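You operate a simulated robot arm through the tools that you are given. There is no shell and no other tool. Be economical: measure what you need, move in short steps, check, and stop when the job is done.

The job below is to be done with a simulated robot arm. You get a single attempt, and the scene is never put back.

## Task
Put The Skrivnal Atlas on the book stand, raise the stand half way and shut the tray.
Fine: it lies in the upper atlas tray; leave the other atlas there.
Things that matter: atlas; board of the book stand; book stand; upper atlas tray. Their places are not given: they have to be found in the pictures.

Only the result counts: the job must be done as asked and must still hold three seconds after the hand-in. Knocking over, shifting, dropping, spilling or breaking anything else fails it.

## Robot
A 6-joint arm with a two-finger parallel gripper, fixed in place. Base frame: the origin is at the foot of the arm, x ahead of it, y to its left, z up. Units: m, degrees, N and s.
With the tool pointing down near the work surface it reaches from about 0.14 to 0.74 m from the base axis. Its first joint turns from -166.0 to 166.0 degrees. Payload 3.91 kg.
Tool frame: the origin (TCP) lies between the finger pads and is the grasp point; the fingertips stand 0.03 m ahead of it; z points along the fingers, y is the line along which they close. The gripper opens to 0.11 m. The fingers are 0.02 m wide and 0.01 m thick; the gripper's body (0.048 by 0.112 m) begins 0.055 m behind the TCP.
Orientation is that of the tool frame in the base frame, as [roll, pitch, yaw] about the fixed x, y, z axes, in that order (R = Rz(yaw) Ry(pitch) Rx(roll)). With the fingers straight down and closing along the base's y, the tool's x points along the base's -x, its y along +y and its z along -z.

## Interface
- The arm moves only by the tool drive_tool. Its arguments are lists of equal length, an entry for each row: "delta_pos": the shift along the tool's x, y, z in units of 300 mm (1.0 is 300 mm), a list of three; "dr": the turn, a rotation vector about the tool's x, y, z in units of 120 degrees (1.0 is 120 degrees), a list of three; "grip": the closure, from 0 (fully open) to 1 (shut). In form: {"delta_pos": [[dx, dy, dz], ...], "dr": [[rx, ry, rz], ...], "grip": [grip, ...]}. A call has 1 to 10 rows; each row is the pose to reach, as a shift and turn from the pose commanded when the call began, along the tool's axes at that moment. A call with a number of a shift or a turn outside -1 to 1 is refused whole. A row lasts 0.2 s, in which the tool goes at most 0.05 m and 8.6 degrees; a call with a longer step from one row to the next is refused whole, and so is a gripper value outside its range. Where a pose cannot be reached the arm comes as near as it can. A force on the tool above 60 N (or 10 N above the force at the start of the call, whichever is more), or a blocked arm, ends the call early, and 0.2 s more pass. The fingers move at their own pace (about 0.045 m/s each) and stop on an object; they squeeze with about 36 N. The grip force told is the motor's: it shows also when the fingers shut on nothing. Time passes only in rows, and 0.2 s behind the last, so rows that repeat a pose let the fingers close. The reply holds the time, the measured pose of the TCP, the force on the tool along the base axes, the opening and the grip force, in the units named above and with some noise, with the torque about the TCP (base axes, N m) and any sound that the robot's microphone picked up.
- Cameras (640 x 400 px; columns grow to the right, rows downward): "scene" is fixed at [0.4012, 0.5009, 1.2891]; the picture's right is [-0.99, 0.16, 0.00], its down [0.05, 0.34, -0.94] and it looks along [-0.15, -0.93, -0.34] (base axes); focal length 317 px, centre (320, 200). "wrist" rides on the gripper at [0.071, 0.022, -0.107] in the tool frame; the picture's right is [-0.29, 0.96, 0.00], its down [-0.76, -0.23, -0.61] and it looks along [-0.58, -0.18, 0.79] (tool axes); focal length 243 px, centre (320, 200).
- grab_frame(camera): a new picture of that camera. No time passes.
- slide_trunk(by): slides the trunk up (or, below 0, down) by that many m; the arm rides with it, the base frame stays. It gives what a move gives, with no picture.
- measure_at(camera, pixels): for up to 12 pixels [column, row] of the newest picture of that camera ("zoom" is the newest enlarged one), the place [x, y, z] in the base frame of the surface seen there, good to about 0.003 m. No time passes.
- zoom(camera, box): a new picture of the part [left, top, right, bottom] of that camera's present view, enlarged. No time passes.
- job_done(): hands the job in; it is judged then, once.

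Go step by step. Measure first, check grasps and placings, and put right what went wrong. The budget is 80 turns and 34 pictures, counting those below and the enlarged ones. Unless the task says otherwise, let go and move clear before handing in.

The tools are called by a JSON object that holds its "op" and its "data". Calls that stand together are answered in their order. drive_tool: Moves the arm, as the interface text tells. Its arguments: {"type":"object","properties":{"delta_pos":{"type":"array","items":{"type":"array","items":{"type":"number"}}},"dr":{"type":"array","items":{"type":"array","items":{"type":"number"}}},"grip":{"type":"array","items":{"type":"number"}}},"required":["delta_pos","dr","grip"]} The other tools are called the same way: slide_trunk (by) slides the trunk up or down; grab_frame (camera) takes a picture; measure_at (camera, pixels) gives the place of the surface under pixels of a picture; zoom (camera, box) takes an enlarged picture of a part of a camera's view; job_done () hands the job in.

At the start:

```text
t: 0.0
position: [0.1506, -0.4064, 1.06]
ee_rot: [180.0, -0.1, 180.0]
wrist_force: [-0.5, -0.3, -0.9]
wrist_torque: [0.03, -0.02, 0.0]
grip_width: 0.1098
gripper_force: 0.0
trunk travel left (down, up): [-0.5, 0.09]
```

scene: 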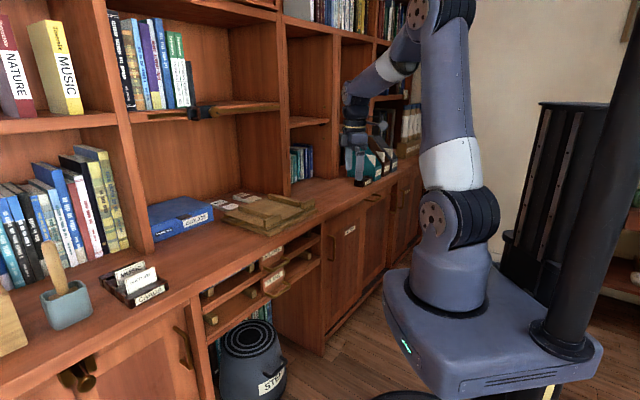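
wrist: 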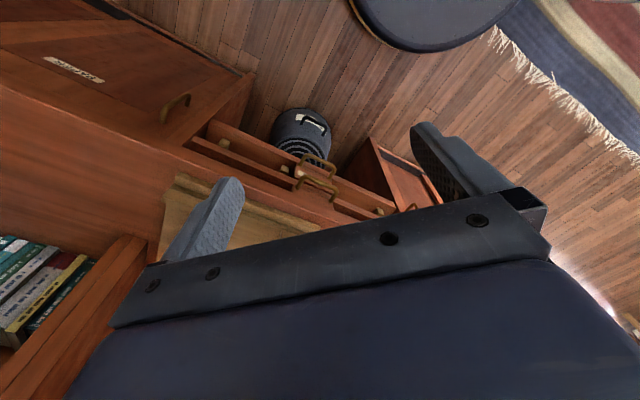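

The scene shows a cabinet with a blue book on the counter near (180,215), a wooden stand near (265,212) and trays near (250,285). I'll zoom in on these first.

{"op": "zoom", "data": {"camera": "scene", "box": [140, 170, 340, 295]}}

{"op": "zoom", "data": {"camera": "scene", "box": [190, 230, 340, 324]}}

```text
3.20 times, centred on (240, 232) of scene
```

zoom: 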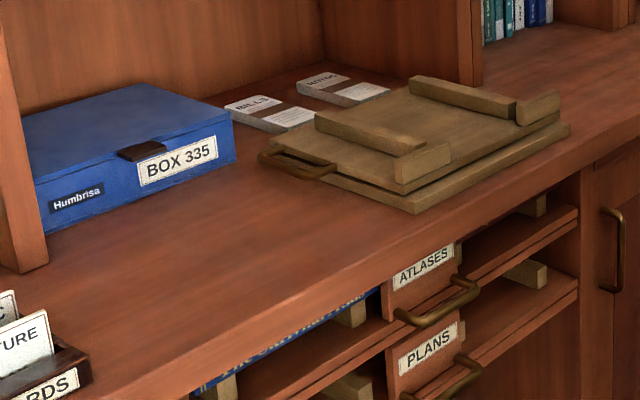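

```text
4.26 times, centred on (265, 277) of scene
```

zoom: 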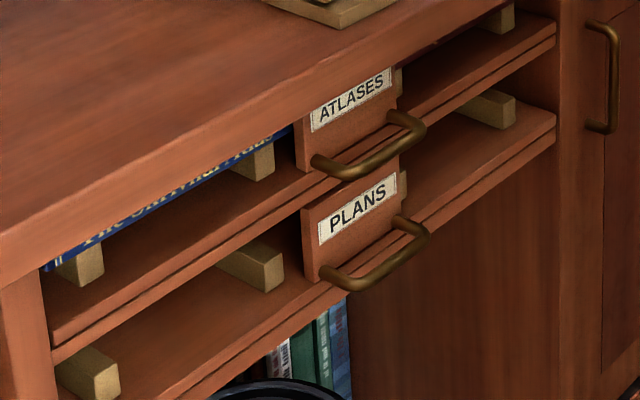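

The upper tray "ATLASES" has a handle; a blue atlas lies at its left part. I'll measure tray, handle, stand, and counter points.

{"op": "measure_at", "data": {"camera": "zoom", "pixels": [[320, 163], [420, 122], [372, 158], [350, 105], [300, 135], [398, 85], [52, 335], [555, 35], [45, 268], [290, 130], [170, 195], [260, 165]]}}

{"op": "measure_at", "data": {"camera": "scene", "pixels": [[224, 219], [245, 221], [270, 235], [317, 208], [238, 208], [273, 218], [302, 203], [270, 195], [314, 202], [269, 223], [170, 300], [320, 235]]}}

```text
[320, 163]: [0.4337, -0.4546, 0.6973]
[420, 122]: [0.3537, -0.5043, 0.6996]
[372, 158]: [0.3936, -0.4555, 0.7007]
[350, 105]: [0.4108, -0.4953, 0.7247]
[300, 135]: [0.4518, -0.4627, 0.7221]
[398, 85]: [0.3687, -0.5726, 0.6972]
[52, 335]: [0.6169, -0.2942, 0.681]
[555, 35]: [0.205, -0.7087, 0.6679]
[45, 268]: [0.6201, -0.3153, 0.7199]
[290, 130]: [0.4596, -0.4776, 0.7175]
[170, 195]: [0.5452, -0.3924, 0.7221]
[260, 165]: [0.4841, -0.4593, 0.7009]
```

```text
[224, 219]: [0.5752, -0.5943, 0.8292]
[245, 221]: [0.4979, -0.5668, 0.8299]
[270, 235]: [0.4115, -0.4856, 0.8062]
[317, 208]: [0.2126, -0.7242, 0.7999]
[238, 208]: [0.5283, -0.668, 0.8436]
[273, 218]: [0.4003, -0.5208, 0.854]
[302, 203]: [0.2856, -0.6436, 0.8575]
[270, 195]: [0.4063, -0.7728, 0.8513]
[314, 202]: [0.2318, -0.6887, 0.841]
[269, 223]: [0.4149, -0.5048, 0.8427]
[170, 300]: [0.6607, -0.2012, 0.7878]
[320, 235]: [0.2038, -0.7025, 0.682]
```

Converting: the cabinet front runs at 45°, with inward direction u=(0.707,-0.707) and left direction v=(0.707,0.707); front plane is at u≈0.645. I'll yaw the tool 45° so it's aligned with the cabinet, and look at the stand with the wrist camera.

{"op": "drive_tool", "data": {"delta_pos": [[0, 0, 0], [0, 0, 0], [0, 0, 0], [0, 0, 0], [0, 0, 0], [0, 0, 0]], "dr": [[0, 0, 0.0625], [0, 0, 0.125], [0, 0, 0.1875], [0, 0, 0.25], [0, 0, 0.3125], [0, 0, 0.375]], "grip": [0, 0, 0, 0, 0, 0]}}

{"op": "grab_frame", "data": {"camera": "wrist"}}

```text
t: 1.4
position: [0.1509, -0.4071, 1.0603]
ee_rot: [180.0, 0.0, 134.9]
wrist_force: [-0.1, -0.1, -0.1]
wrist_torque: [0.05, -0.03, 0.0]
grip_width: 0.1101
gripper_force: 0.0
trunk travel left (down, up): [-0.5, 0.09]
```

```text
29 pictures are left
```

wrist: 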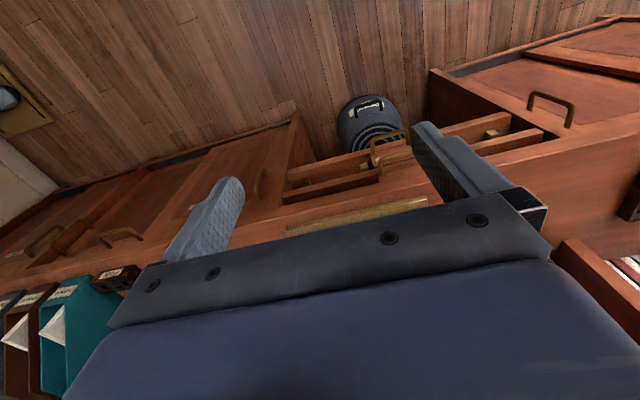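

The wrist camera looks back over the fingers, so the gripper hides the cabinet. I'll turn the tool 180° about its axis in two calls so the camera looks the right way.

{"op": "drive_tool", "data": {"delta_pos": [[0, 0, 0], [0, 0, 0], [0, 0, 0], [0, 0, 0], [0, 0, 0], [0, 0, 0], [0, 0, 0], [0, 0, 0], [0, 0, 0], [0, 0, 0]], "dr": [[0, 0, -0.07], [0, 0, -0.14], [0, 0, -0.21], [0, 0, -0.28], [0, 0, -0.35], [0, 0, -0.42], [0, 0, -0.49], [0, 0, -0.56], [0, 0, -0.63], [0, 0, -0.7]], "grip": [0, 0, 0, 0, 0, 0, 0, 0, 0, 0]}}

{"op": "drive_tool", "data": {"delta_pos": [[0, 0, 0], [0, 0, 0], [0, 0, 0], [0, 0, 0], [0, 0, 0], [0, 0, 0], [0, 0, 0], [0, 0, 0], [0, 0, 0], [0, 0, 0]], "dr": [[0, 0, -0.07], [0, 0, -0.14], [0, 0, -0.21], [0, 0, -0.28], [0, 0, -0.35], [0, 0, -0.42], [0, 0, -0.49], [0, 0, -0.56], [0, 0, -0.63], [0, 0, -0.7]], "grip": [0, 0, 0, 0, 0, 0, 0, 0, 0, 0]}}

```text
t: 3.6
position: [0.151, -0.4066, 1.0601]
ee_rot: [180.0, 0.0, -140.9]
wrist_force: [-1.1, 0.4, 0.1]
wrist_torque: [0.01, 0.01, 0.01]
grip_width: 0.1101
gripper_force: 0.0
trunk travel left (down, up): [-0.5, 0.09]
```

```text
t: 5.8
position: [0.2681, -0.3411, 1.0428]
ee_rot: [176.3, -0.6, -62.6]
wrist_force: [-0.5, -0.3, -0.5]
wrist_torque: [0.0, 0.01, 0.03]
grip_width: 0.1098
gripper_force: 0.1
out of reach, approached as far as the arm can: row 7, 8, 9, 10
trunk travel left (down, up): [-0.5, 0.09]
```

The last rows hit a limit at yaw −62.6°. I'll look from here.

{"op": "grab_frame", "data": {"camera": "wrist"}}

{"op": "grab_frame", "data": {"camera": "scene"}}

```text
28 pictures are left
```

wrist: 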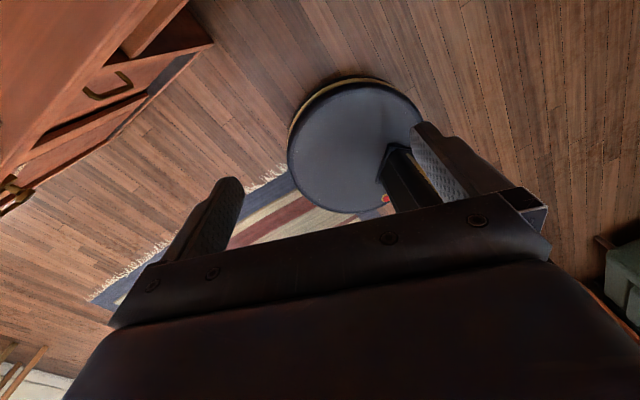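

```text
27 pictures are left
```

scene: 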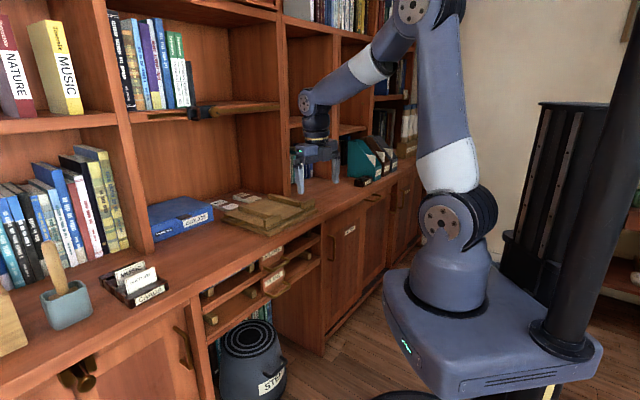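

The view is still blocked, so I'll look across the stand sideways instead (tool x = −v, yaw −135). First I'll check clearances of the shelves above the counter.

{"op": "measure_at", "data": {"camera": "scene", "pixels": [[250, 106], [200, 112], [305, 122], [284, 170], [283, 60], [300, 20], [145, 240], [240, 150], [240, 180]]}}

{"op": "drive_tool", "data": {"delta_pos": [[0, 0, 0], [0, 0, 0], [0, 0, 0]], "dr": [[0, 0, 0], [0, 0, 0.07], [0, 0, 0.14]], "grip": [0, 0, 0]}}

```text
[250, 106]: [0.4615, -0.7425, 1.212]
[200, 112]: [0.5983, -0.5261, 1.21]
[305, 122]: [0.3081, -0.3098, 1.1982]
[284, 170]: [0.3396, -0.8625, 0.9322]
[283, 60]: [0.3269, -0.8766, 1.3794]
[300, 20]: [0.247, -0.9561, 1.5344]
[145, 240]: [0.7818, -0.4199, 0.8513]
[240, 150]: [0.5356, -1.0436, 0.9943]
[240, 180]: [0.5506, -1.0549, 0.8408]
```

```text
t: 6.6
position: [0.2669, -0.3408, 1.0401]
ee_rot: [176.6, -1.5, -79.5]
wrist_force: [0.5, 0.4, 0.6]
wrist_torque: [0.01, 0.0, -0.02]
grip_width: 0.1099
gripper_force: 0.0
trunk travel left (down, up): [-0.5, 0.09]
```

Moves continue from the reached pose, good. Shelf fronts are at u≈0.85, so moving TCP to u≈0.62, v≈−0.28 with yaw −135 is safe.

{"op": "drive_tool", "data": {"delta_pos": [[0.136, 0.038, -0.01], [0.271, 0.076, -0.02], [0.407, 0.114, -0.03], [0.543, 0.152, -0.04], [0.679, 0.19, -0.05], [0.814, 0.229, -0.06], [0.95, 0.267, -0.067]], "dr": [[0, 0, 0.066], [0, 0, 0.132], [0, 0, 0.198], [0, 0, 0.264], [0, 0, 0.33], [0, 0, 0.396], [0, 0, 0.4625]], "grip": [0, 0, 0, 0, 0, 0, 0]}}

{"op": "grab_frame", "data": {"camera": "wrist"}}

```text
t: 8.2
position: [0.2426, -0.6337, 1.0688]
ee_rot: [179.2, -3.6, -135.1]
wrist_force: [-0.6, 0.2, 0.2]
wrist_torque: [0.01, 0.03, 0.0]
grip_width: 0.1099
gripper_force: 0.0
trunk travel left (down, up): [-0.5, 0.09]
```

```text
26 pictures are left
```

wrist: 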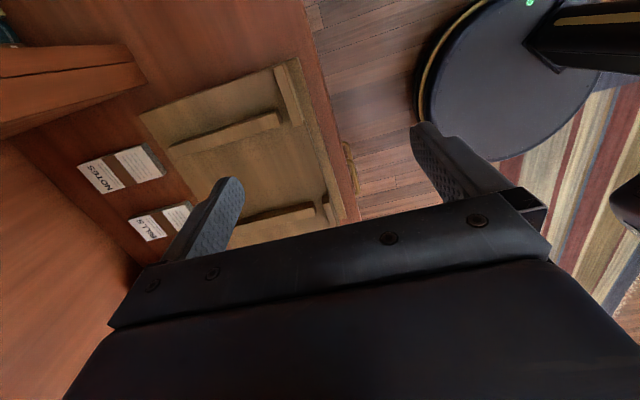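

The stand shows two raised bars running inward, front lips, and a board hinged at the front presumably. I'll zoom and measure.

{"op": "zoom", "data": {"camera": "wrist", "box": [130, 50, 370, 200]}}

{"op": "measure_at", "data": {"camera": "wrist", "pixels": [[141, 115], [298, 60], [345, 216], [172, 151], [279, 120], [243, 222], [315, 208], [282, 72], [300, 120], [323, 200], [220, 110], [250, 170]]}}

```text
2.67 times, centred on (250, 125) of wrist
```

zoom: 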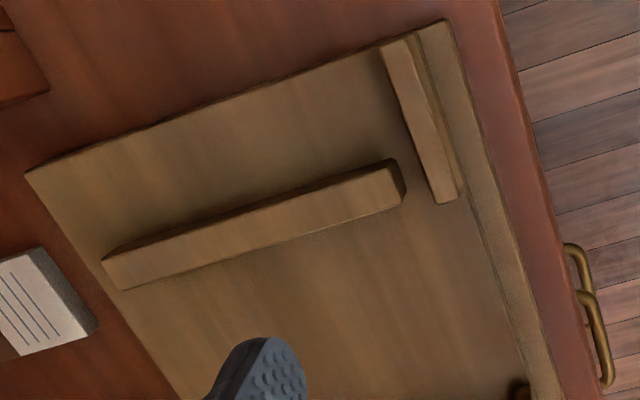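

```text
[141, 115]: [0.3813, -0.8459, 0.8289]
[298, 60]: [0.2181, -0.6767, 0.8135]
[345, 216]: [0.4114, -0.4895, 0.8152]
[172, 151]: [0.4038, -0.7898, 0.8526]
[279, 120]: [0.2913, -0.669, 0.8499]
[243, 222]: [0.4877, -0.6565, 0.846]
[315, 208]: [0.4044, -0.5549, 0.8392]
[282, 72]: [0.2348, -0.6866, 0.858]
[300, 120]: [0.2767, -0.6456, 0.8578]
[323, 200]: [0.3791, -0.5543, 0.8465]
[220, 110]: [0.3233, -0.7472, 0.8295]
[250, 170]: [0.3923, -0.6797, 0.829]
```

The stand: board z≈0.829, bars (top z≈0.85) at v≈−0.27 and −0.11, lips at u≈0.65, base u 0.633–0.868. The counter overhangs the handle, so I'll approach it with horizontal fingers; back off first to u≈0.42, v≈−0.06 and measure the arm and handle.

{"op": "drive_tool", "data": {"delta_pos": [[-0.12, 0.111, 0], [-0.241, 0.222, 0], [-0.361, 0.333, 0], [-0.482, 0.444, 0], [-0.602, 0.556, 0], [-0.723, 0.667, 0]], "dr": [[0, -0.005, 0], [0, -0.01, 0], [0, -0.015, 0], [0, -0.02, 0], [0, -0.025, 0], [0, -0.03, 0]], "grip": [0, 0, 0, 0, 0, 0]}}

{"op": "measure_at", "data": {"camera": "scene", "pixels": [[435, 215], [425, 10], [305, 95], [500, 330], [450, 300], [560, 340], [200, 275], [240, 252], [185, 300], [270, 243]]}}

```text
t: 9.6
position: [0.2547, -0.3381, 1.0584]
ee_rot: [179.5, 0.0, -135.0]
wrist_force: [-1.1, 0.7, -0.1]
wrist_torque: [-0.01, 0.01, -0.05]
grip_width: 0.1097
gripper_force: 0.0
trunk travel left (down, up): [-0.5, 0.09]
```

```text
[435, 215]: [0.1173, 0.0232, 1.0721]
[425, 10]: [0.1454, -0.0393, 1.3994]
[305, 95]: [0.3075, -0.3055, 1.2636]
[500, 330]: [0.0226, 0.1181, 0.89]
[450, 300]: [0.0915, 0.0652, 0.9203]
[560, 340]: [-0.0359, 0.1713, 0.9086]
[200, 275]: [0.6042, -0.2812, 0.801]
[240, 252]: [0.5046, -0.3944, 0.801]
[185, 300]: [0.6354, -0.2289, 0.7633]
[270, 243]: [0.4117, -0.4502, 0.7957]
```

The shoulder is at z≈1.07, so I'll lower the trunk 0.28 m to bring it near handle height; the tool is clear of the counter edge (u≈0.609).

{"op": "slide_trunk", "data": {"by": -0.2}}

```text
t: 11.8
position: [0.2546, -0.3384, 0.8578]
ee_rot: [179.4, 0.0, -135.0]
wrist_force: [0.0, 0.0, -0.2]
wrist_torque: [-0.02, 0.02, 0.03]
grip_width: 0.1098
gripper_force: 0.1
trunk travel left (down, up): [-0.3, 0.29]
```

Now pitch the fingers toward horizontal (rotate about tool x), moving slightly forward.

{"op": "drive_tool", "data": {"delta_pos": [[0, -0.02, 0], [0, -0.04, 0], [0, -0.06, 0], [0, -0.08, 0], [0, -0.1, 0], [0, -0.12, 0], [0, -0.14, 0], [0, -0.16, 0], [0, -0.18, 0], [0, -0.2, 0]], "dr": [[0.0708, 0, 0], [0.1417, 0, 0], [0.2125, 0, 0], [0.2833, 0, 0], [0.3542, 0, 0], [0.425, 0, 0], [0.4958, 0, 0], [0.5667, 0, 0], [0.6375, 0, 0], [0.708, 0, 0]], "grip": [0, 0, 0, 0, 0, 0, 0, 0, 0, 0]}}

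{"op": "grab_frame", "data": {"camera": "scene"}}

```text
t: 14.0
position: [0.317, -0.3379, 1.0218]
ee_rot: [-109.2, 0.3, -136.0]
wrist_force: [0.5, 1.2, -0.8]
wrist_torque: [0.0, 0.0, 0.01]
grip_width: 0.1098
gripper_force: 0.0
out of reach, approached as far as the arm can: row 6, 7, 8, 9, 10
trunk travel left (down, up): [-0.3, 0.29]
```

```text
24 pictures are left
```

scene: 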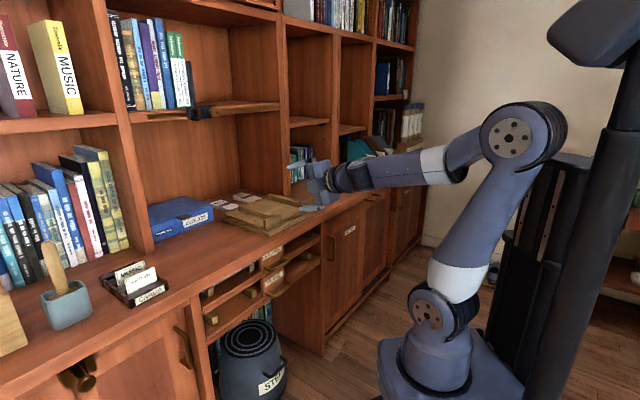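

The arm stalled at 70° tilt with the forearm nearly horizontal at z≈1.02 (elbow high). Lowering the trunk should bring this posture to handle height.

{"op": "slide_trunk", "data": {"by": -0.28}}

```text
t: 16.8
position: [0.3147, -0.3386, 0.7408]
ee_rot: [-109.3, 0.2, -135.9]
wrist_force: [0.5, 0.8, -0.1]
wrist_torque: [0.01, -0.02, 0.03]
grip_width: 0.11
gripper_force: 0.1
trunk travel left (down, up): [-0.02, 0.57]
```

At z≈0.741 now with 0.57 m of travel above. I'll try to complete the rotation to horizontal while moving a bit inward.

{"op": "drive_tool", "data": {"delta_pos": [[0, -0.018, 0.052], [0, -0.037, 0.105], [0, -0.055, 0.157]], "dr": [[0.054, 0, 0], [0.107, 0, 0], [0.161, 0, 0]], "grip": [0, 0, 0]}}

{"op": "grab_frame", "data": {"camera": "scene"}}

{"op": "grab_frame", "data": {"camera": "wrist"}}

```text
t: 17.6
position: [0.3098, -0.363, 0.7709]
ee_rot: [-104.7, -1.7, -144.9]
wrist_force: [-0.2, 0.0, 0.0]
wrist_torque: [-0.02, -0.02, 0.01]
grip_width: 0.11
gripper_force: 0.0
out of reach, approached as far as the arm can: row 1, 2, 3
trunk travel left (down, up): [-0.02, 0.57]
```

```text
23 pictures are left
```

scene: 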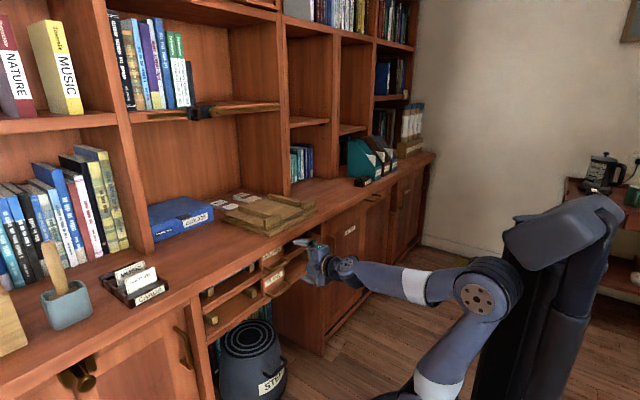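

```text
22 pictures are left
```

wrist: 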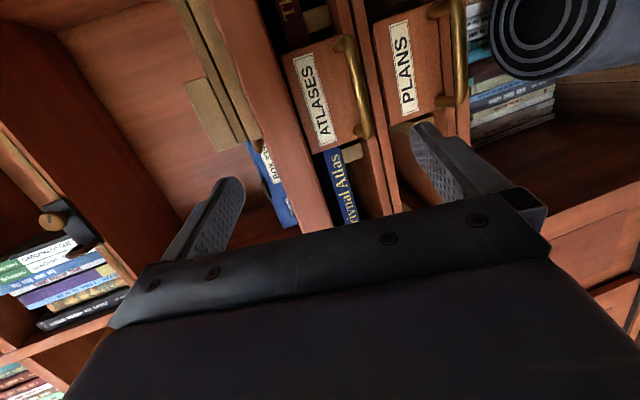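

Now the wrist picture shows the ATLASES handle (345,40)-(365,135), the blue "…vnal Atlas" spine at (345,190) and a dark red atlas on the other side (290,20). The 15° downward tilt is fine for the handle; measure it.

{"op": "measure_at", "data": {"camera": "wrist", "pixels": [[352, 60], [362, 90], [366, 130], [348, 38], [320, 90], [335, 165], [350, 205], [357, 155], [435, 10], [463, 95], [290, 20], [315, 15]]}}

{"op": "zoom", "data": {"camera": "wrist", "box": [240, 0, 480, 230]}}

```text
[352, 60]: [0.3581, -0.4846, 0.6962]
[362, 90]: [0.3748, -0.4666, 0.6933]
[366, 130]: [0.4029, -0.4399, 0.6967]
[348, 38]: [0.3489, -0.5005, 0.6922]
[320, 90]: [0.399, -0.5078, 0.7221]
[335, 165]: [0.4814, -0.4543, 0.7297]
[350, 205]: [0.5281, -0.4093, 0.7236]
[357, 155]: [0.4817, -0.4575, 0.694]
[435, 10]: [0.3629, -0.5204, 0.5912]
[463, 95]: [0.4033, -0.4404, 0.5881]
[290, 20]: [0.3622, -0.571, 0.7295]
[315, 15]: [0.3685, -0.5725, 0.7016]
```

```text
1.74 times, centred on (360, 115) of wrist
```

zoom: 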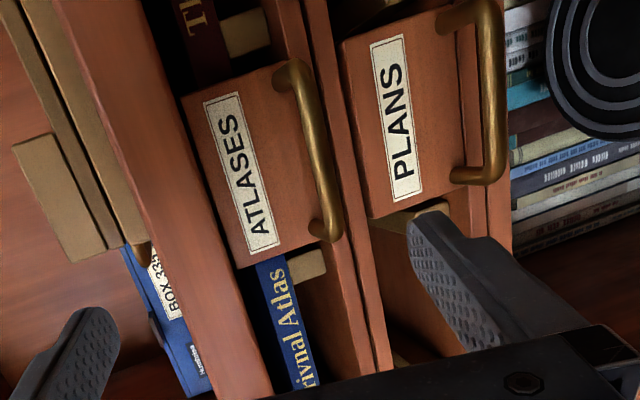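

Handle bar: u≈0.598, v −0.09…−0.026, z≈0.695. I'll half-close the fingers and move first to a point short of the bar at its height.

{"op": "drive_tool", "data": {"delta_pos": [[0, 0.07, 0.07], [-0.01, 0.14, 0.15], [-0.01, 0.14, 0.2], [-0.01, 0.14, 0.2]], "dr": [[0, 0, 0], [0, 0, 0], [0, 0, 0], [0, 0, 0]], "grip": [0.5, 0.5, 0.5, 0.5]}}

```text
t: 18.6
position: [0.338, -0.4004, 0.7183]
ee_rot: [-104.8, -1.7, -144.9]
wrist_force: [-0.2, -0.7, -1.3]
wrist_torque: [0.03, 0.01, 0.01]
grip_width: 0.055
gripper_force: 0.2
out of reach, approached as far as the arm can: row 1
trunk travel left (down, up): [-0.02, 0.57]
```

Pose followed well; now advance ~0.08 m along the fingers onto the bar, then close.

{"op": "drive_tool", "data": {"delta_pos": [[0, 0.01, 0.09], [0, 0.01, 0.18], [0, 0.01, 0.27], [0, 0.01, 0.27], [0, 0.01, 0.27], [0, 0.01, 0.27], [0, 0.01, 0.27]], "dr": [[0, 0, 0], [0, 0, 0], [0, 0, 0], [0, 0, 0], [0, 0, 0], [0, 0, 0], [0, 0, 0]], "grip": [0.5, 0.5, 0.5, 0.8, 1, 1, 1]}}

{"op": "grab_frame", "data": {"camera": "wrist"}}

```text
t: 20.2
position: [0.3831, -0.4637, 0.6951]
ee_rot: [-104.8, -1.8, -144.7]
wrist_force: [-0.4, -1.4, -0.9]
wrist_torque: [-0.6, 0.58, 0.16]
grip_width: 0.0116
gripper_force: 44.8
trunk travel left (down, up): [-0.02, 0.57]
```

```text
20 pictures are left
```

wrist: 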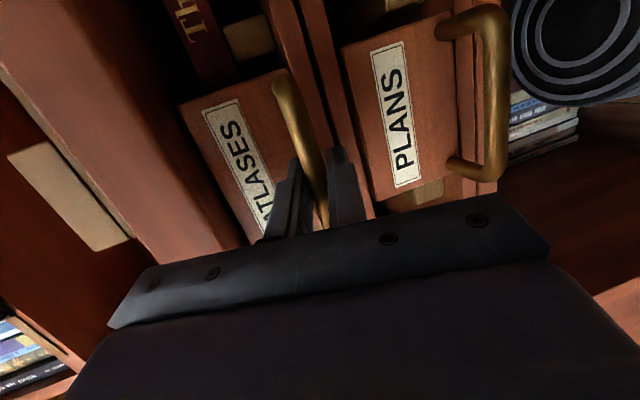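

Handle gripped (0.0116 m, 45 N). Pull along −u in short steps, 0.12 m first.

{"op": "drive_tool", "data": {"delta_pos": [[0.011, 0.017, -0.063], [0.023, 0.034, -0.127], [0.034, 0.051, -0.19], [0.046, 0.068, -0.254], [0.057, 0.085, -0.317], [0.069, 0.102, -0.38]], "dr": [[0, 0, 0], [0, 0, 0], [0, 0, 0], [0, 0, 0], [0, 0, 0], [0, 0, 0]], "grip": [1, 1, 1, 1, 1, 1]}}

```text
t: 21.6
position: [0.2989, -0.3782, 0.6954]
ee_rot: [-104.8, -1.8, -144.8]
wrist_force: [6.1, 10.0, -0.2]
wrist_torque: [-0.62, 0.66, 0.39]
grip_width: 0.0118
gripper_force: 44.7
trunk travel left (down, up): [-0.02, 0.57]
```

Tray follows (u=0.479). Continue another 0.06 m.

{"op": "drive_tool", "data": {"delta_pos": [[0.011, 0.017, -0.063], [0.023, 0.034, -0.127], [0.034, 0.051, -0.19]], "dr": [[0, 0, 0], [0, 0, 0], [0, 0, 0]], "grip": [1, 1, 1]}}

{"op": "grab_frame", "data": {"camera": "scene"}}

```text
t: 22.4
position: [0.2559, -0.3372, 0.6946]
ee_rot: [-104.6, -1.7, -144.9]
wrist_force: [2.9, 5.7, 9.0]
wrist_torque: [-0.74, 0.73, -0.09]
grip_width: 0.0119
gripper_force: 44.6
trunk travel left (down, up): [-0.02, 0.57]
```

```text
19 pictures are left
```

scene: 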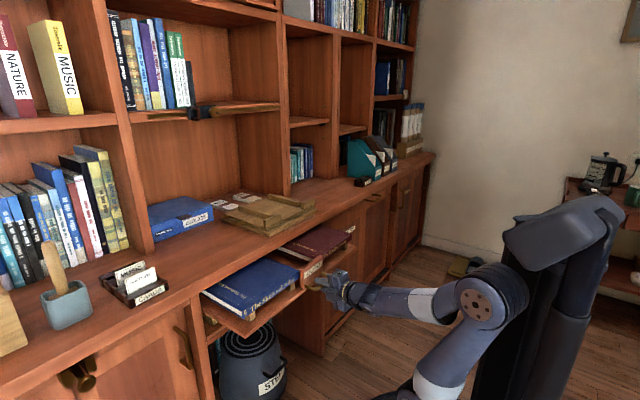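

The tray is out 0.18 m with both atlases showing (blue at (258,283), red at (318,243)). Zoom and measure.

{"op": "zoom", "data": {"camera": "scene", "box": [190, 215, 350, 315]}}

```text
4.00 times, centred on (270, 265) of scene
```

zoom: 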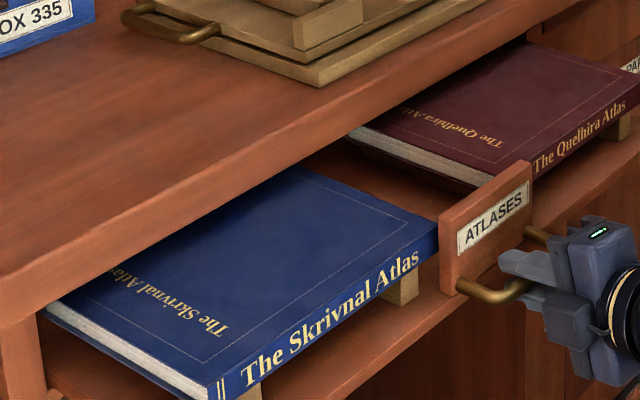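

{"op": "measure_at", "data": {"camera": "zoom", "pixels": [[212, 385], [436, 228], [295, 170], [45, 310], [330, 280], [330, 325], [400, 285], [250, 390], [437, 280], [530, 165], [235, 398], [640, 75]]}}

```text
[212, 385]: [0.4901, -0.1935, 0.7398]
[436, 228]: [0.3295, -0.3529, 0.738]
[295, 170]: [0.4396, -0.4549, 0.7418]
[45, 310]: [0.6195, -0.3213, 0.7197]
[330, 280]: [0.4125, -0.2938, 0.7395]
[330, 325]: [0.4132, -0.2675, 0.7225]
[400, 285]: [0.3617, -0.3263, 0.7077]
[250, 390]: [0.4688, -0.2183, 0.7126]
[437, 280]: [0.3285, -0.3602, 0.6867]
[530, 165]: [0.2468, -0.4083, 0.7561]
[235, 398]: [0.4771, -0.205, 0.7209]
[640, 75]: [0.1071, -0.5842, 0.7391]
```

The blue atlas spine is at u≈0.483, v −0.017…0.21, z ≈0.709–0.74. I need level fingers to grip it, so I'll measure the arm geometry to understand the tilt limit.

{"op": "measure_at", "data": {"camera": "scene", "pixels": [[485, 298], [460, 300], [420, 302], [380, 300], [350, 292], [335, 285], [440, 385], [550, 235], [430, 290], [430, 320]]}}

{"op": "zoom", "data": {"camera": "scene", "box": [300, 190, 640, 400]}}

```text
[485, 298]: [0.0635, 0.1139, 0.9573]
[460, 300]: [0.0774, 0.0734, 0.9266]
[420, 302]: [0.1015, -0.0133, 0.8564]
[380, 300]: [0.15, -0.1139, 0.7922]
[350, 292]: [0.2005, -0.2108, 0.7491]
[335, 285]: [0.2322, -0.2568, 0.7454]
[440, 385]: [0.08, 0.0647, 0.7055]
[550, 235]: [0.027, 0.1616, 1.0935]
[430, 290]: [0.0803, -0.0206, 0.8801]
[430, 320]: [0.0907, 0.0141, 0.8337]
```

```text
1.88 times, centred on (470, 295) of scene
```

zoom: 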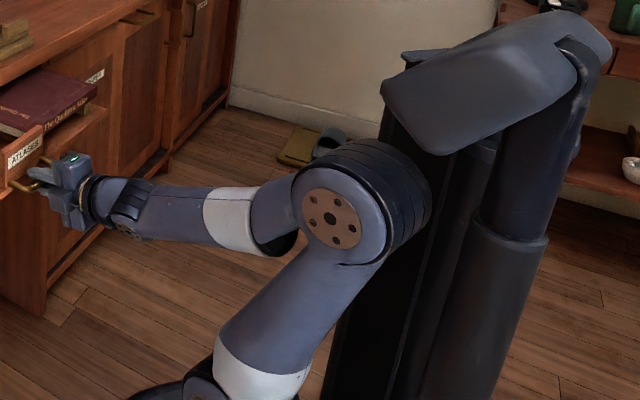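

The earlier stall looks like a wrist singularity that was then passed sideways. First I'll try pulling the tray another 0.05 m so the atlas comes clear of the counter.

{"op": "drive_tool", "data": {"delta_pos": [[0.011, 0.017, -0.063], [0.02, 0.028, -0.106], [0.028, 0.042, -0.158]], "dr": [[0, 0, 0], [0, 0, 0], [0, 0, 0]], "grip": [1, 1, 1]}}

```text
t: 23.0
position: [0.2236, -0.3239, 0.6948]
ee_rot: [-104.6, -1.7, -146.5]
wrist_force: [29.6, 26.3, 11.9]
wrist_torque: [-0.66, 0.61, 0.45]
grip_width: 0.0119
gripper_force: 45.7
trunk travel left (down, up): [-0.02, 0.57]
stopped in row 3: the force on the tool passed its limit at 69 N (the readings are from after the stop); the commanded pose is now the measured one
```

The tray hit its end stop (~0.21 m out). Open the fingers and back off along the tool axis.

{"op": "drive_tool", "data": {"delta_pos": [[0, 0, 0], [0, 0, 0], [0, 0, 0], [0, 0, -0.07], [0, 0, -0.14], [0, 0, -0.2]], "dr": [[0, 0, 0], [0, 0, 0], [0, 0, 0], [0, 0, 0], [0, 0, 0], [0, 0, 0]], "grip": [0.5, 0.5, 0.5, 0.5, 0.5, 0.5]}}

{"op": "grab_frame", "data": {"camera": "scene"}}

```text
t: 24.4
position: [0.199, -0.2726, 0.7066]
ee_rot: [-104.9, -1.4, -145.1]
wrist_force: [0.1, -0.5, -0.6]
wrist_torque: [-0.02, 0.01, 0.02]
grip_width: 0.0549
gripper_force: 0.1
trunk travel left (down, up): [-0.02, 0.57]
```

```text
16 pictures are left
```

scene: 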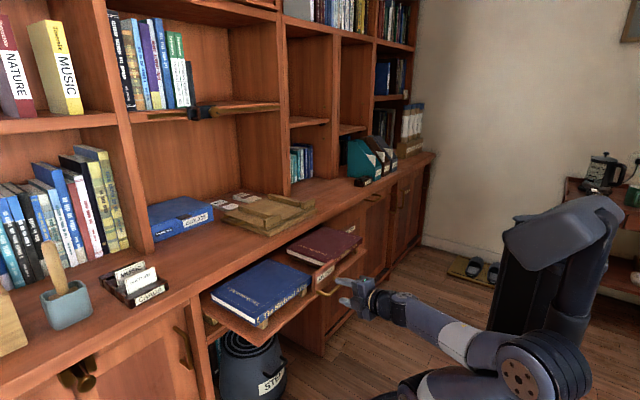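

Both atlases are fully out and undisturbed. Measure the blue atlas: corners near (212,294), (272,259), (311,275), (258,318).

{"op": "zoom", "data": {"camera": "scene", "box": [195, 225, 355, 325]}}

```text
4.00 times, centred on (275, 275) of scene
```

zoom: 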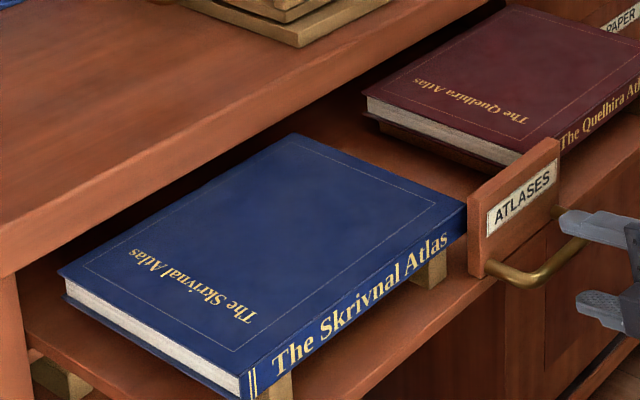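

{"op": "measure_at", "data": {"camera": "zoom", "pixels": [[62, 270], [292, 136], [462, 205], [243, 375], [360, 300], [372, 290], [430, 268], [280, 385], [70, 300], [240, 395], [465, 225], [40, 370]]}}

```text
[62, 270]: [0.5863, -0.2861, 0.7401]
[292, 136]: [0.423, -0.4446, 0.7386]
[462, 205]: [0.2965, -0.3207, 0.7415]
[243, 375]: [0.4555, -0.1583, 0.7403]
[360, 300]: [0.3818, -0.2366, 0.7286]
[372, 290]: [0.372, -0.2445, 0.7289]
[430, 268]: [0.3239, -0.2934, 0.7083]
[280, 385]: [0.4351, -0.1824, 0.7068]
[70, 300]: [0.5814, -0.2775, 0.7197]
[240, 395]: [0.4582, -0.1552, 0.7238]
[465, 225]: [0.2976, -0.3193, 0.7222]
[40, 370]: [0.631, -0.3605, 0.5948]
```

Blue atlas: u 0.435–0.615, v −0.016…0.211, z 0.71–0.74; bearers at v≈0.02 and 0.18, so grip at v≈0.0975. Move sideways in front of the spine, then level the tool.

{"op": "drive_tool", "data": {"delta_pos": [[-0.13, -0.02, 0], [-0.26, -0.04, 0], [-0.39, -0.06, 0], [-0.51, -0.082, 0.014], [-0.51, -0.082, 0.014], [-0.51, -0.082, 0.014], [-0.51, -0.082, 0.014]], "dr": [[0, 0, 0], [0, 0, 0], [0, 0, 0], [0, 0, 0], [0.041, -0.028, 0.001], [0.082, -0.056, 0.003], [0.123, -0.084, 0.004]], "grip": [0.5, 0.5, 0.5, 0.5, 0.5, 0.5, 0.5]}}

```text
t: 24.9
position: [0.1465, -0.296, 0.7044]
ee_rot: [-106.1, -1.4, -163.4]
wrist_force: [-0.6, 0.5, -0.1]
wrist_torque: [0.03, 0.03, -0.02]
grip_width: 0.055
gripper_force: 0.1
out of reach, approached as far as the arm can: row 1
trunk travel left (down, up): [-0.02, 0.57]
stopped in row 2: the arm was blocked; the commanded pose is now the measured one
```

The arm was blocked: the elbow is leaning back against the column. I'll raise the trunk 0.2 m so the elbow can sit above/forward, then re-approach from above.

{"op": "slide_trunk", "data": {"by": 0.2}}

{"op": "drive_tool", "data": {"delta_pos": [[0, 0, 0.1], [0, 0, 0.2], [0, 0, 0.3]], "dr": [[0, 0, 0], [0, 0, 0], [0, 0, 0]], "grip": [0.5, 0.5, 0.5]}}

{"op": "grab_frame", "data": {"camera": "scene"}}

```text
t: 27.1
position: [0.1456, -0.2958, 0.9046]
ee_rot: [-106.1, -1.5, -163.3]
wrist_force: [-0.6, 0.3, 0.4]
wrist_torque: [0.03, -0.02, 0.0]
grip_width: 0.055
gripper_force: 0.0
trunk travel left (down, up): [-0.22, 0.37]
```

```text
t: 27.9
position: [0.1736, -0.377, 0.8803]
ee_rot: [-106.1, -1.6, -162.9]
wrist_force: [0.2, -1.2, 0.7]
wrist_torque: [0.04, 0.04, -0.02]
grip_width: 0.0553
gripper_force: 0.1
out of reach, approached as far as the arm can: row 1, 2
trunk travel left (down, up): [-0.22, 0.37]
```

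```text
14 pictures are left
```

scene: 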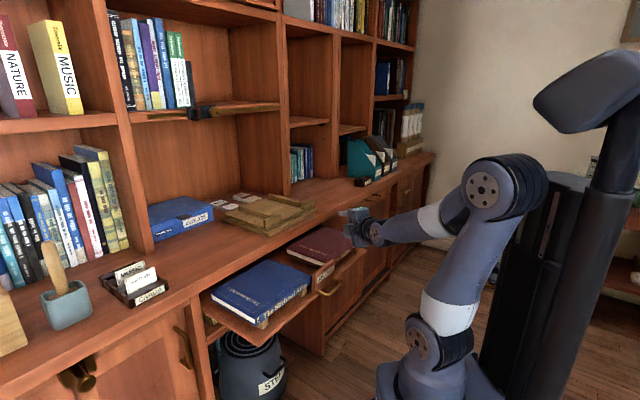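

Elbow now sits properly above. Move over in front of the atlas (u 0.42, v 0.0975, z 0.85) while turning the tool level along +u.

{"op": "drive_tool", "data": {"delta_pos": [[-0.095, 0.019, -0.032], [-0.19, 0.039, -0.063], [-0.285, 0.058, -0.095], [-0.38, 0.078, -0.127], [-0.475, 0.097, -0.158], [-0.57, 0.116, -0.19], [-0.665, 0.136, -0.221], [-0.76, 0.155, -0.253], [-0.76, 0.155, -0.253]], "dr": [[0.017, -0.029, -0.002], [0.034, -0.058, -0.005], [0.051, -0.087, -0.007], [0.068, -0.117, -0.01], [0.084, -0.146, -0.012], [0.101, -0.175, -0.015], [0.118, -0.204, -0.017], [0.135, -0.233, -0.02], [0.135, -0.233, -0.02]], "grip": [0.5, 0.5, 0.5, 0.5, 0.5, 0.5, 0.5, 0.5, 0.5]}}

```text
t: 29.9
position: [0.3633, -0.2291, 0.849]
ee_rot: [-89.9, 0.0, -135.1]
wrist_force: [1.0, -0.2, 0.0]
wrist_torque: [0.01, 0.0, 0.02]
grip_width: 0.0549
gripper_force: 0.1
trunk travel left (down, up): [-0.22, 0.37]
```

The tool is exactly level and aligned. Back off 0.045 m and lower by trunk to z≈0.725 with opening 0.055→0.044.

{"op": "drive_tool", "data": {"delta_pos": [[0, 0, -0.08], [0, 0, -0.155], [0, 0, -0.155]], "dr": [[0, 0, 0], [0, 0, 0], [0, 0, 0]], "grip": [0.6, 0.62, 0.62]}}

{"op": "slide_trunk", "data": {"by": -0.124}}

{"op": "grab_frame", "data": {"camera": "wrist"}}

```text
t: 30.7
position: [0.3312, -0.1965, 0.8506]
ee_rot: [-89.9, 0.0, -135.2]
wrist_force: [0.4, -0.5, -0.3]
wrist_torque: [0.03, -0.01, 0.0]
grip_width: 0.0417
gripper_force: 0.1
trunk travel left (down, up): [-0.22, 0.37]
```

```text
t: 32.2
position: [0.3312, -0.1974, 0.7274]
ee_rot: [-89.9, -0.1, -135.2]
wrist_force: [-0.1, 0.1, 0.3]
wrist_torque: [0.01, -0.01, -0.03]
grip_width: 0.0418
gripper_force: 0.1
trunk travel left (down, up): [-0.096, 0.494]
```

```text
13 pictures are left
```

wrist: 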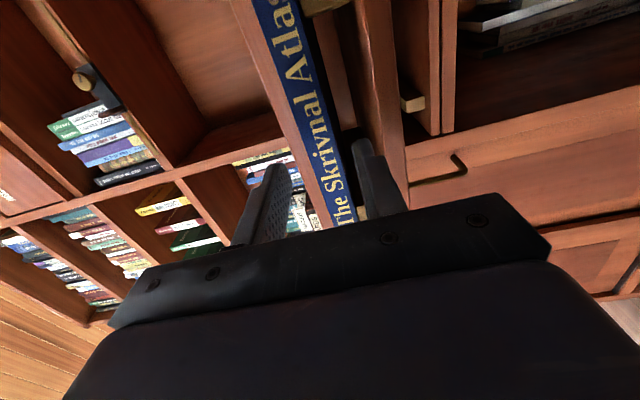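

The spine lies between the two fingers. Check its exact top/bottom and the tray floor height.

{"op": "measure_at", "data": {"camera": "wrist", "pixels": [[278, 60], [284, 60], [312, 60], [318, 60], [340, 80], [365, 80], [300, 130], [338, 130], [345, 130], [385, 80], [320, 4], [308, 4]]}}

{"op": "zoom", "data": {"camera": "wrist", "box": [220, 0, 460, 150]}}

```text
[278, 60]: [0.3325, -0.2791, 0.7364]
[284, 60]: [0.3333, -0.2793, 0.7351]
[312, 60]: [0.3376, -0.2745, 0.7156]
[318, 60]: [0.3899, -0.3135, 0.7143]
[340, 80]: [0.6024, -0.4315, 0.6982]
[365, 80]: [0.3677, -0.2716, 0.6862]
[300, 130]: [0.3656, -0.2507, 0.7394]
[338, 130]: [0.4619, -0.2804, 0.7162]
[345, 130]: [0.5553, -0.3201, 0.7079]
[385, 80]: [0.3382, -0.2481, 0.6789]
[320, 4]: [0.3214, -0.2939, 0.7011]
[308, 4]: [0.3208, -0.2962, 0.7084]
```

```text
2.67 times, centred on (340, 75) of wrist
```

zoom: 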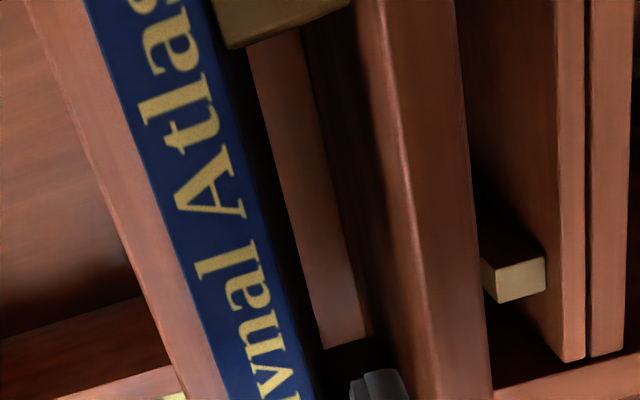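

Spine z 0.713–0.740, tray surface 0.686; the fingers (centre 0.727, opening 0.042) straddle it with clearance. Advance 0.086 m and close.

{"op": "drive_tool", "data": {"delta_pos": [[0, 0, 0.07], [-0.01, 0, 0.14], [-0.01, 0, 0.21], [-0.01, 0, 0.285], [-0.01, 0, 0.285], [-0.01, 0, 0.285], [-0.01, 0, 0.285]], "dr": [[0, 0, 0], [0, 0, 0], [0, 0, 0], [0, 0, 0], [0, 0, 0], [0, 0, 0], [0, 0, 0]], "grip": [0.62, 0.62, 0.62, 0.62, 0.8, 1, 1]}}

```text
t: 33.8
position: [0.393, -0.2547, 0.7284]
ee_rot: [-89.9, 0.0, -135.2]
wrist_force: [1.4, -0.5, 0.0]
wrist_torque: [0.38, 0.41, 0.21]
grip_width: 0.0237
gripper_force: 35.9
trunk travel left (down, up): [-0.096, 0.494]
```

Gripped at 0.0237 m, 36 N. Lift 6 mm, pull back 0.045 m clear of the counter edge, and check.

{"op": "drive_tool", "data": {"delta_pos": [[0, -0.02, 0], [0, -0.025, 0], [0, -0.025, -0.05], [0, -0.025, -0.1], [0, -0.025, -0.15]], "dr": [[0, 0, 0], [0, 0, 0], [0, 0, 0], [0, 0, 0], [0, 0, 0]], "grip": [1, 1, 1, 1, 1]}}

{"op": "grab_frame", "data": {"camera": "scene"}}

```text
t: 35.0
position: [0.3605, -0.2231, 0.7357]
ee_rot: [-89.8, 0.0, -135.2]
wrist_force: [0.8, -0.1, -6.6]
wrist_torque: [0.32, 0.28, 0.01]
grip_width: 0.024
gripper_force: 36.4
trunk travel left (down, up): [-0.096, 0.494]
```

```text
11 pictures are left
```

scene: 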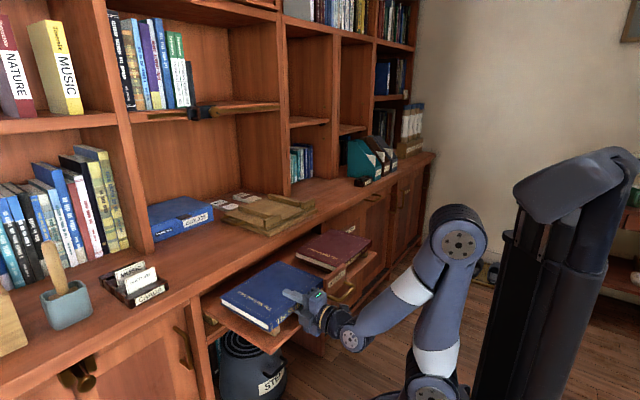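

The atlas is held (6.6 N) and clear. At the stand the gripper body would touch the base front with this deep grip, so I'll set it back on the bearers and regrip 12 mm shallower.

{"op": "drive_tool", "data": {"delta_pos": [[0, 0.012, 0], [0, 0.025, 0], [0, 0.025, 0], [0, 0.025, 0], [0, 0.02, -0.02], [0, 0.02, -0.04], [0, 0.02, -0.04], [0, 0.02, -0.04], [0, 0.02, -0.04]], "dr": [[0, 0, 0], [0, 0, 0], [0, 0, 0], [0, 0, 0], [0, 0, 0], [0, 0, 0], [0, 0, 0], [0, 0, 0], [0, 0, 0]], "grip": [1, 1, 0.62, 0.62, 0.62, 0.62, 1, 1, 1]}}

{"op": "drive_tool", "data": {"delta_pos": [[0, -0.02, 0], [0, -0.04, 0], [0, -0.06, 0]], "dr": [[0, 0, 0], [0, 0, 0], [0, 0, 0]], "grip": [1, 1, 1]}}

{"op": "grab_frame", "data": {"camera": "scene"}}

```text
t: 37.0
position: [0.3519, -0.2131, 0.7291]
ee_rot: [-90.0, 0.0, -135.2]
wrist_force: [-0.1, 0.7, -0.3]
wrist_torque: [0.08, 0.12, -0.08]
grip_width: 0.0238
gripper_force: 36.1
trunk travel left (down, up): [-0.096, 0.494]
```

```text
t: 37.8
position: [0.3525, -0.2139, 0.7462]
ee_rot: [-90.0, -0.1, -135.2]
wrist_force: [-0.3, -0.3, -7.1]
wrist_torque: [0.36, 0.36, 0.02]
grip_width: 0.0238
gripper_force: 35.8
trunk travel left (down, up): [-0.096, 0.494]
```

```text
10 pictures are left
```

scene: 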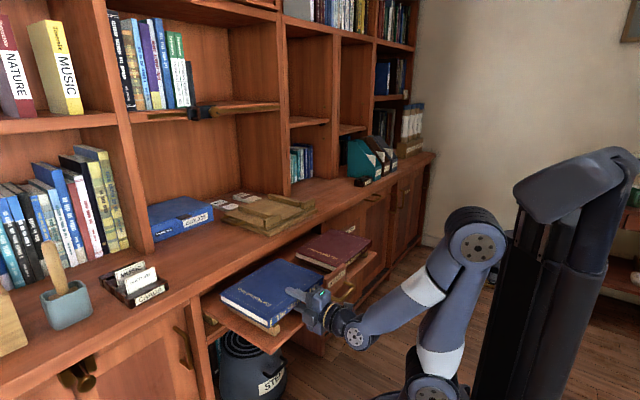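

Regripped and lifted. Measure the book's spine and back corners relative to the tool, then raise the trunk 0.20 m.

{"op": "measure_at", "data": {"camera": "scene", "pixels": [[267, 325], [222, 297], [277, 259], [272, 323], [245, 300], [260, 290]]}}

{"op": "slide_trunk", "data": {"by": 0.2}}

```text
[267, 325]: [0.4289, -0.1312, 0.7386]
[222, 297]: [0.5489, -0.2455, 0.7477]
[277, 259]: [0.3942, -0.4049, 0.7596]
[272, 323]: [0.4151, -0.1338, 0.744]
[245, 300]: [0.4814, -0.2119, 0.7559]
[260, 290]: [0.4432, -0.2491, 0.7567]
```

```text
t: 40.0
position: [0.3533, -0.215, 0.9463]
ee_rot: [-89.9, 0.0, -135.2]
wrist_force: [-0.1, 0.0, -6.2]
wrist_torque: [0.36, 0.35, 0.03]
grip_width: 0.0239
gripper_force: 36.3
trunk travel left (down, up): [-0.296, 0.294]
```

Book spine is ~0.014 m behind TCP, back edge 0.165 ahead. Carry it above the stand: TCP to u=0.682, v=−0.19, z≈0.92.

{"op": "drive_tool", "data": {"delta_pos": [[0.107, 0.01, 0.104], [0.213, 0.02, 0.208], [0.32, 0.03, 0.312], [0.427, 0.04, 0.416], [0.533, 0.05, 0.52], [0.64, 0.06, 0.625], [0.747, 0.07, 0.729], [0.853, 0.08, 0.833], [0.96, 0.09, 0.937]], "dr": [[0, 0, 0], [0, 0, 0], [0, 0, 0], [0, 0, 0], [0, 0, 0], [0, 0, 0], [0, 0, 0], [0, 0, 0], [0, 0, 0]], "grip": [1, 1, 1, 1, 1, 1, 1, 1, 1]}}

{"op": "zoom", "data": {"camera": "scene", "box": [180, 130, 380, 255]}}

```text
t: 42.0
position: [0.3466, -0.6173, 0.918]
ee_rot: [-89.9, 0.0, -135.3]
wrist_force: [0.6, 0.9, -6.3]
wrist_torque: [0.37, 0.37, 0.0]
grip_width: 0.024
gripper_force: 35.4
trunk travel left (down, up): [-0.296, 0.294]
```

```text
3.20 times, centred on (280, 192) of scene
```

zoom: 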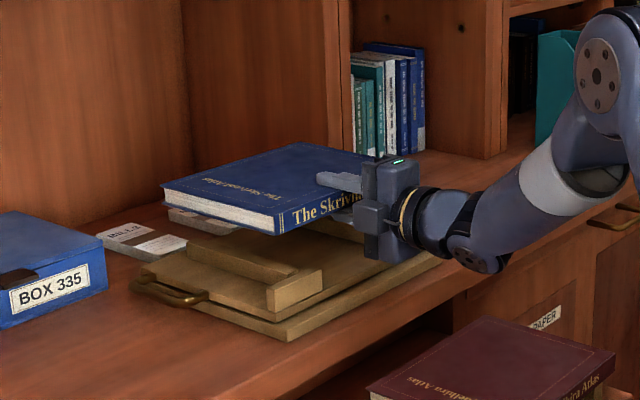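

Above the stand. Measure the lip and base edges and the book in this view before lowering.

{"op": "measure_at", "data": {"camera": "zoom", "pixels": [[268, 288], [322, 272], [270, 283], [250, 268], [288, 268], [195, 235], [290, 340], [290, 322], [275, 232], [278, 215], [300, 262], [130, 280]]}}

```text
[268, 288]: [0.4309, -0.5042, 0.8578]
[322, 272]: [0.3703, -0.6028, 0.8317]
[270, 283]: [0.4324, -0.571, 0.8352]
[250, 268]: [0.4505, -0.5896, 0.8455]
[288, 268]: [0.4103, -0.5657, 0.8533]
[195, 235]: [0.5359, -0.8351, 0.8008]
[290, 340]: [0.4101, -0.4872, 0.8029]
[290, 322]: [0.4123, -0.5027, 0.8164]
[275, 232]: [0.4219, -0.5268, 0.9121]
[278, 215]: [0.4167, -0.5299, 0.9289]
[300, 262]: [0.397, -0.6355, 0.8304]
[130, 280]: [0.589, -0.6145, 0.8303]
```

Spine is at u≈0.670 just inside the lip (≈0.648–0.665). Shift 2 mm inward and lower onto the bars gently.

{"op": "drive_tool", "data": {"delta_pos": [[0, 0.05, 0.007], [0, 0.1, 0.007], [0, 0.14, 0.007], [0, 0.16, 0.007], [0, 0.17, 0.007]], "dr": [[0, 0, 0], [0, 0, 0], [0, 0, 0], [0, 0, 0], [0, 0, 0]], "grip": [1, 1, 1, 1, 1]}}

```text
t: 43.2
position: [0.3481, -0.6182, 0.8677]
ee_rot: [-89.9, 0.0, -135.3]
wrist_force: [-0.1, -0.1, -5.9]
wrist_torque: [0.41, 0.39, -0.01]
grip_width: 0.0236
gripper_force: 36.2
trunk travel left (down, up): [-0.296, 0.294]
```

Still carrying full weight at z=0.868; lower in 1–2 mm steps until the load transfers.

{"op": "drive_tool", "data": {"delta_pos": [[0, 0.004, 0], [0, 0.008, 0], [0, 0.011, 0]], "dr": [[0, 0, 0], [0, 0, 0], [0, 0, 0]], "grip": [1, 1, 1]}}

```text
t: 44.0
position: [0.348, -0.6191, 0.8655]
ee_rot: [-89.9, 0.0, -135.2]
wrist_force: [0.6, -0.3, -5.8]
wrist_torque: [0.27, 0.33, -0.02]
grip_width: 0.0241
gripper_force: 36.3
trunk travel left (down, up): [-0.296, 0.294]
```

{"op": "drive_tool", "data": {"delta_pos": [[0, 0.005, 0], [0, 0.01, 0], [0, 0.01, 0]], "dr": [[0, 0, 0], [0, 0, 0], [0, 0, 0]], "grip": [1, 1, 1]}}

{"op": "zoom", "data": {"camera": "scene", "box": [210, 170, 340, 251]}}

```text
t: 44.8
position: [0.3489, -0.6166, 0.8646]
ee_rot: [-89.5, 0.0, -135.2]
wrist_force: [2.3, -5.6, 9.1]
wrist_torque: [0.47, 0.27, 0.02]
grip_width: 0.024
gripper_force: 35.9
trunk travel left (down, up): [-0.296, 0.294]
```

```text
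4.92 times, centred on (275, 210) of scene
```

zoom: 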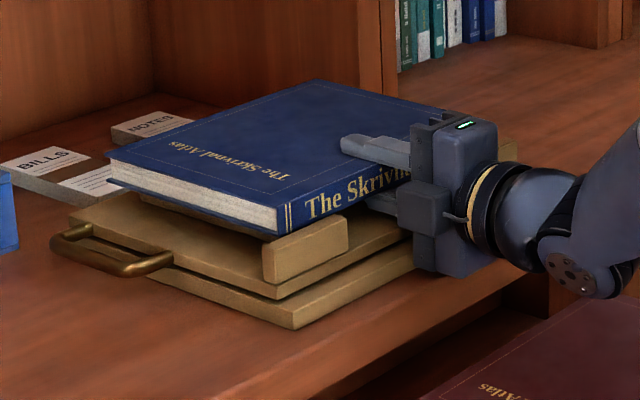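

Contact force has an inward (+u) part, so the spine bottom is likely touching the lip. Raise 3 mm, go inward 4 mm, and lower again.

{"op": "drive_tool", "data": {"delta_pos": [[0, -0.013, 0], [0, -0.013, 0.013], [0, -0.005, 0.013], [0, 0.0, 0.013]], "dr": [[0, 0, 0], [0, 0, 0], [0, 0, 0], [0, 0, 0]], "grip": [1, 1, 1, 1]}}

```text
t: 45.8
position: [0.3501, -0.6196, 0.8653]
ee_rot: [-89.7, 0.1, -135.2]
wrist_force: [-2.9, 1.6, 12.2]
wrist_torque: [0.63, 0.31, -0.2]
grip_width: 0.0239
gripper_force: 35.6
trunk travel left (down, up): [-0.296, 0.294]
```

The load is now supported near the bars' front ends with little sideways force. Release gently by opening a little, and look.

{"op": "drive_tool", "data": {"delta_pos": [[0, 0, 0], [0, 0, 0], [0, 0, 0]], "dr": [[0, 0, 0], [0, 0, 0], [0, 0, 0]], "grip": [0.7, 0.68, 0.68]}}

{"op": "zoom", "data": {"camera": "scene", "box": [210, 170, 340, 251]}}

```text
t: 46.6
position: [0.3511, -0.62, 0.8628]
ee_rot: [-89.9, 0.0, -135.2]
wrist_force: [-1.4, 1.2, 2.4]
wrist_torque: [0.1, 0.18, -0.03]
grip_width: 0.0335
gripper_force: 0.2
trunk travel left (down, up): [-0.296, 0.294]
```

```text
4.92 times, centred on (275, 210) of scene
```

zoom: 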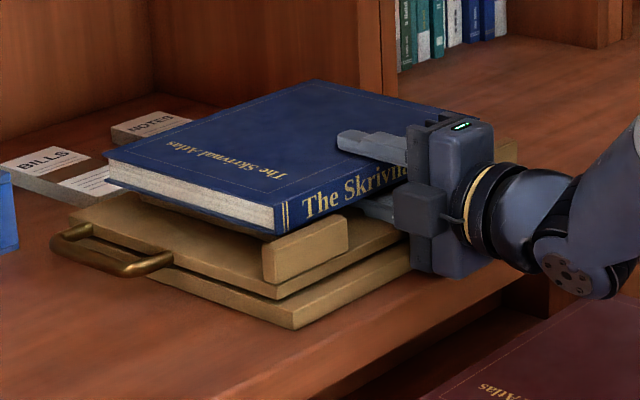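

The atlas rests on the stand behind the lips. Retreat straight out 0.13 m and measure the book.

{"op": "drive_tool", "data": {"delta_pos": [[0, -0.004, -0.05], [0, -0.004, -0.15], [0, -0.004, -0.29], [0, -0.004, -0.43]], "dr": [[0, 0, 0], [0, 0, 0], [0, 0, 0], [0, 0, 0]], "grip": [0.68, 0.68, 0.68, 0.68]}}

{"op": "zoom", "data": {"camera": "scene", "box": [210, 165, 350, 253]}}

```text
t: 47.6
position: [0.2614, -0.5298, 0.8639]
ee_rot: [-90.0, 0.0, -135.2]
wrist_force: [-0.8, -0.5, -0.4]
wrist_torque: [-0.02, 0.0, -0.01]
grip_width: 0.0352
gripper_force: 0.1
trunk travel left (down, up): [-0.296, 0.294]
```

```text
4.55 times, centred on (280, 209) of scene
```

zoom: 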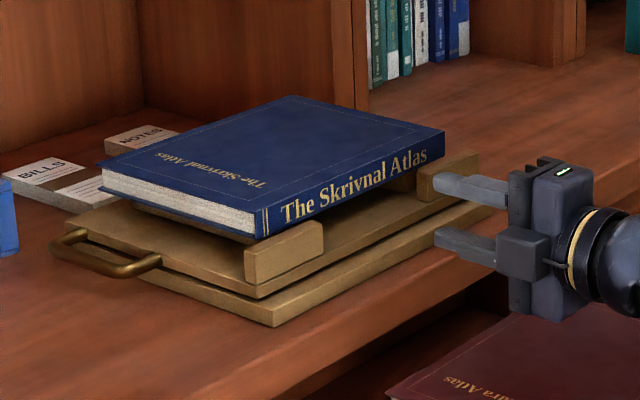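

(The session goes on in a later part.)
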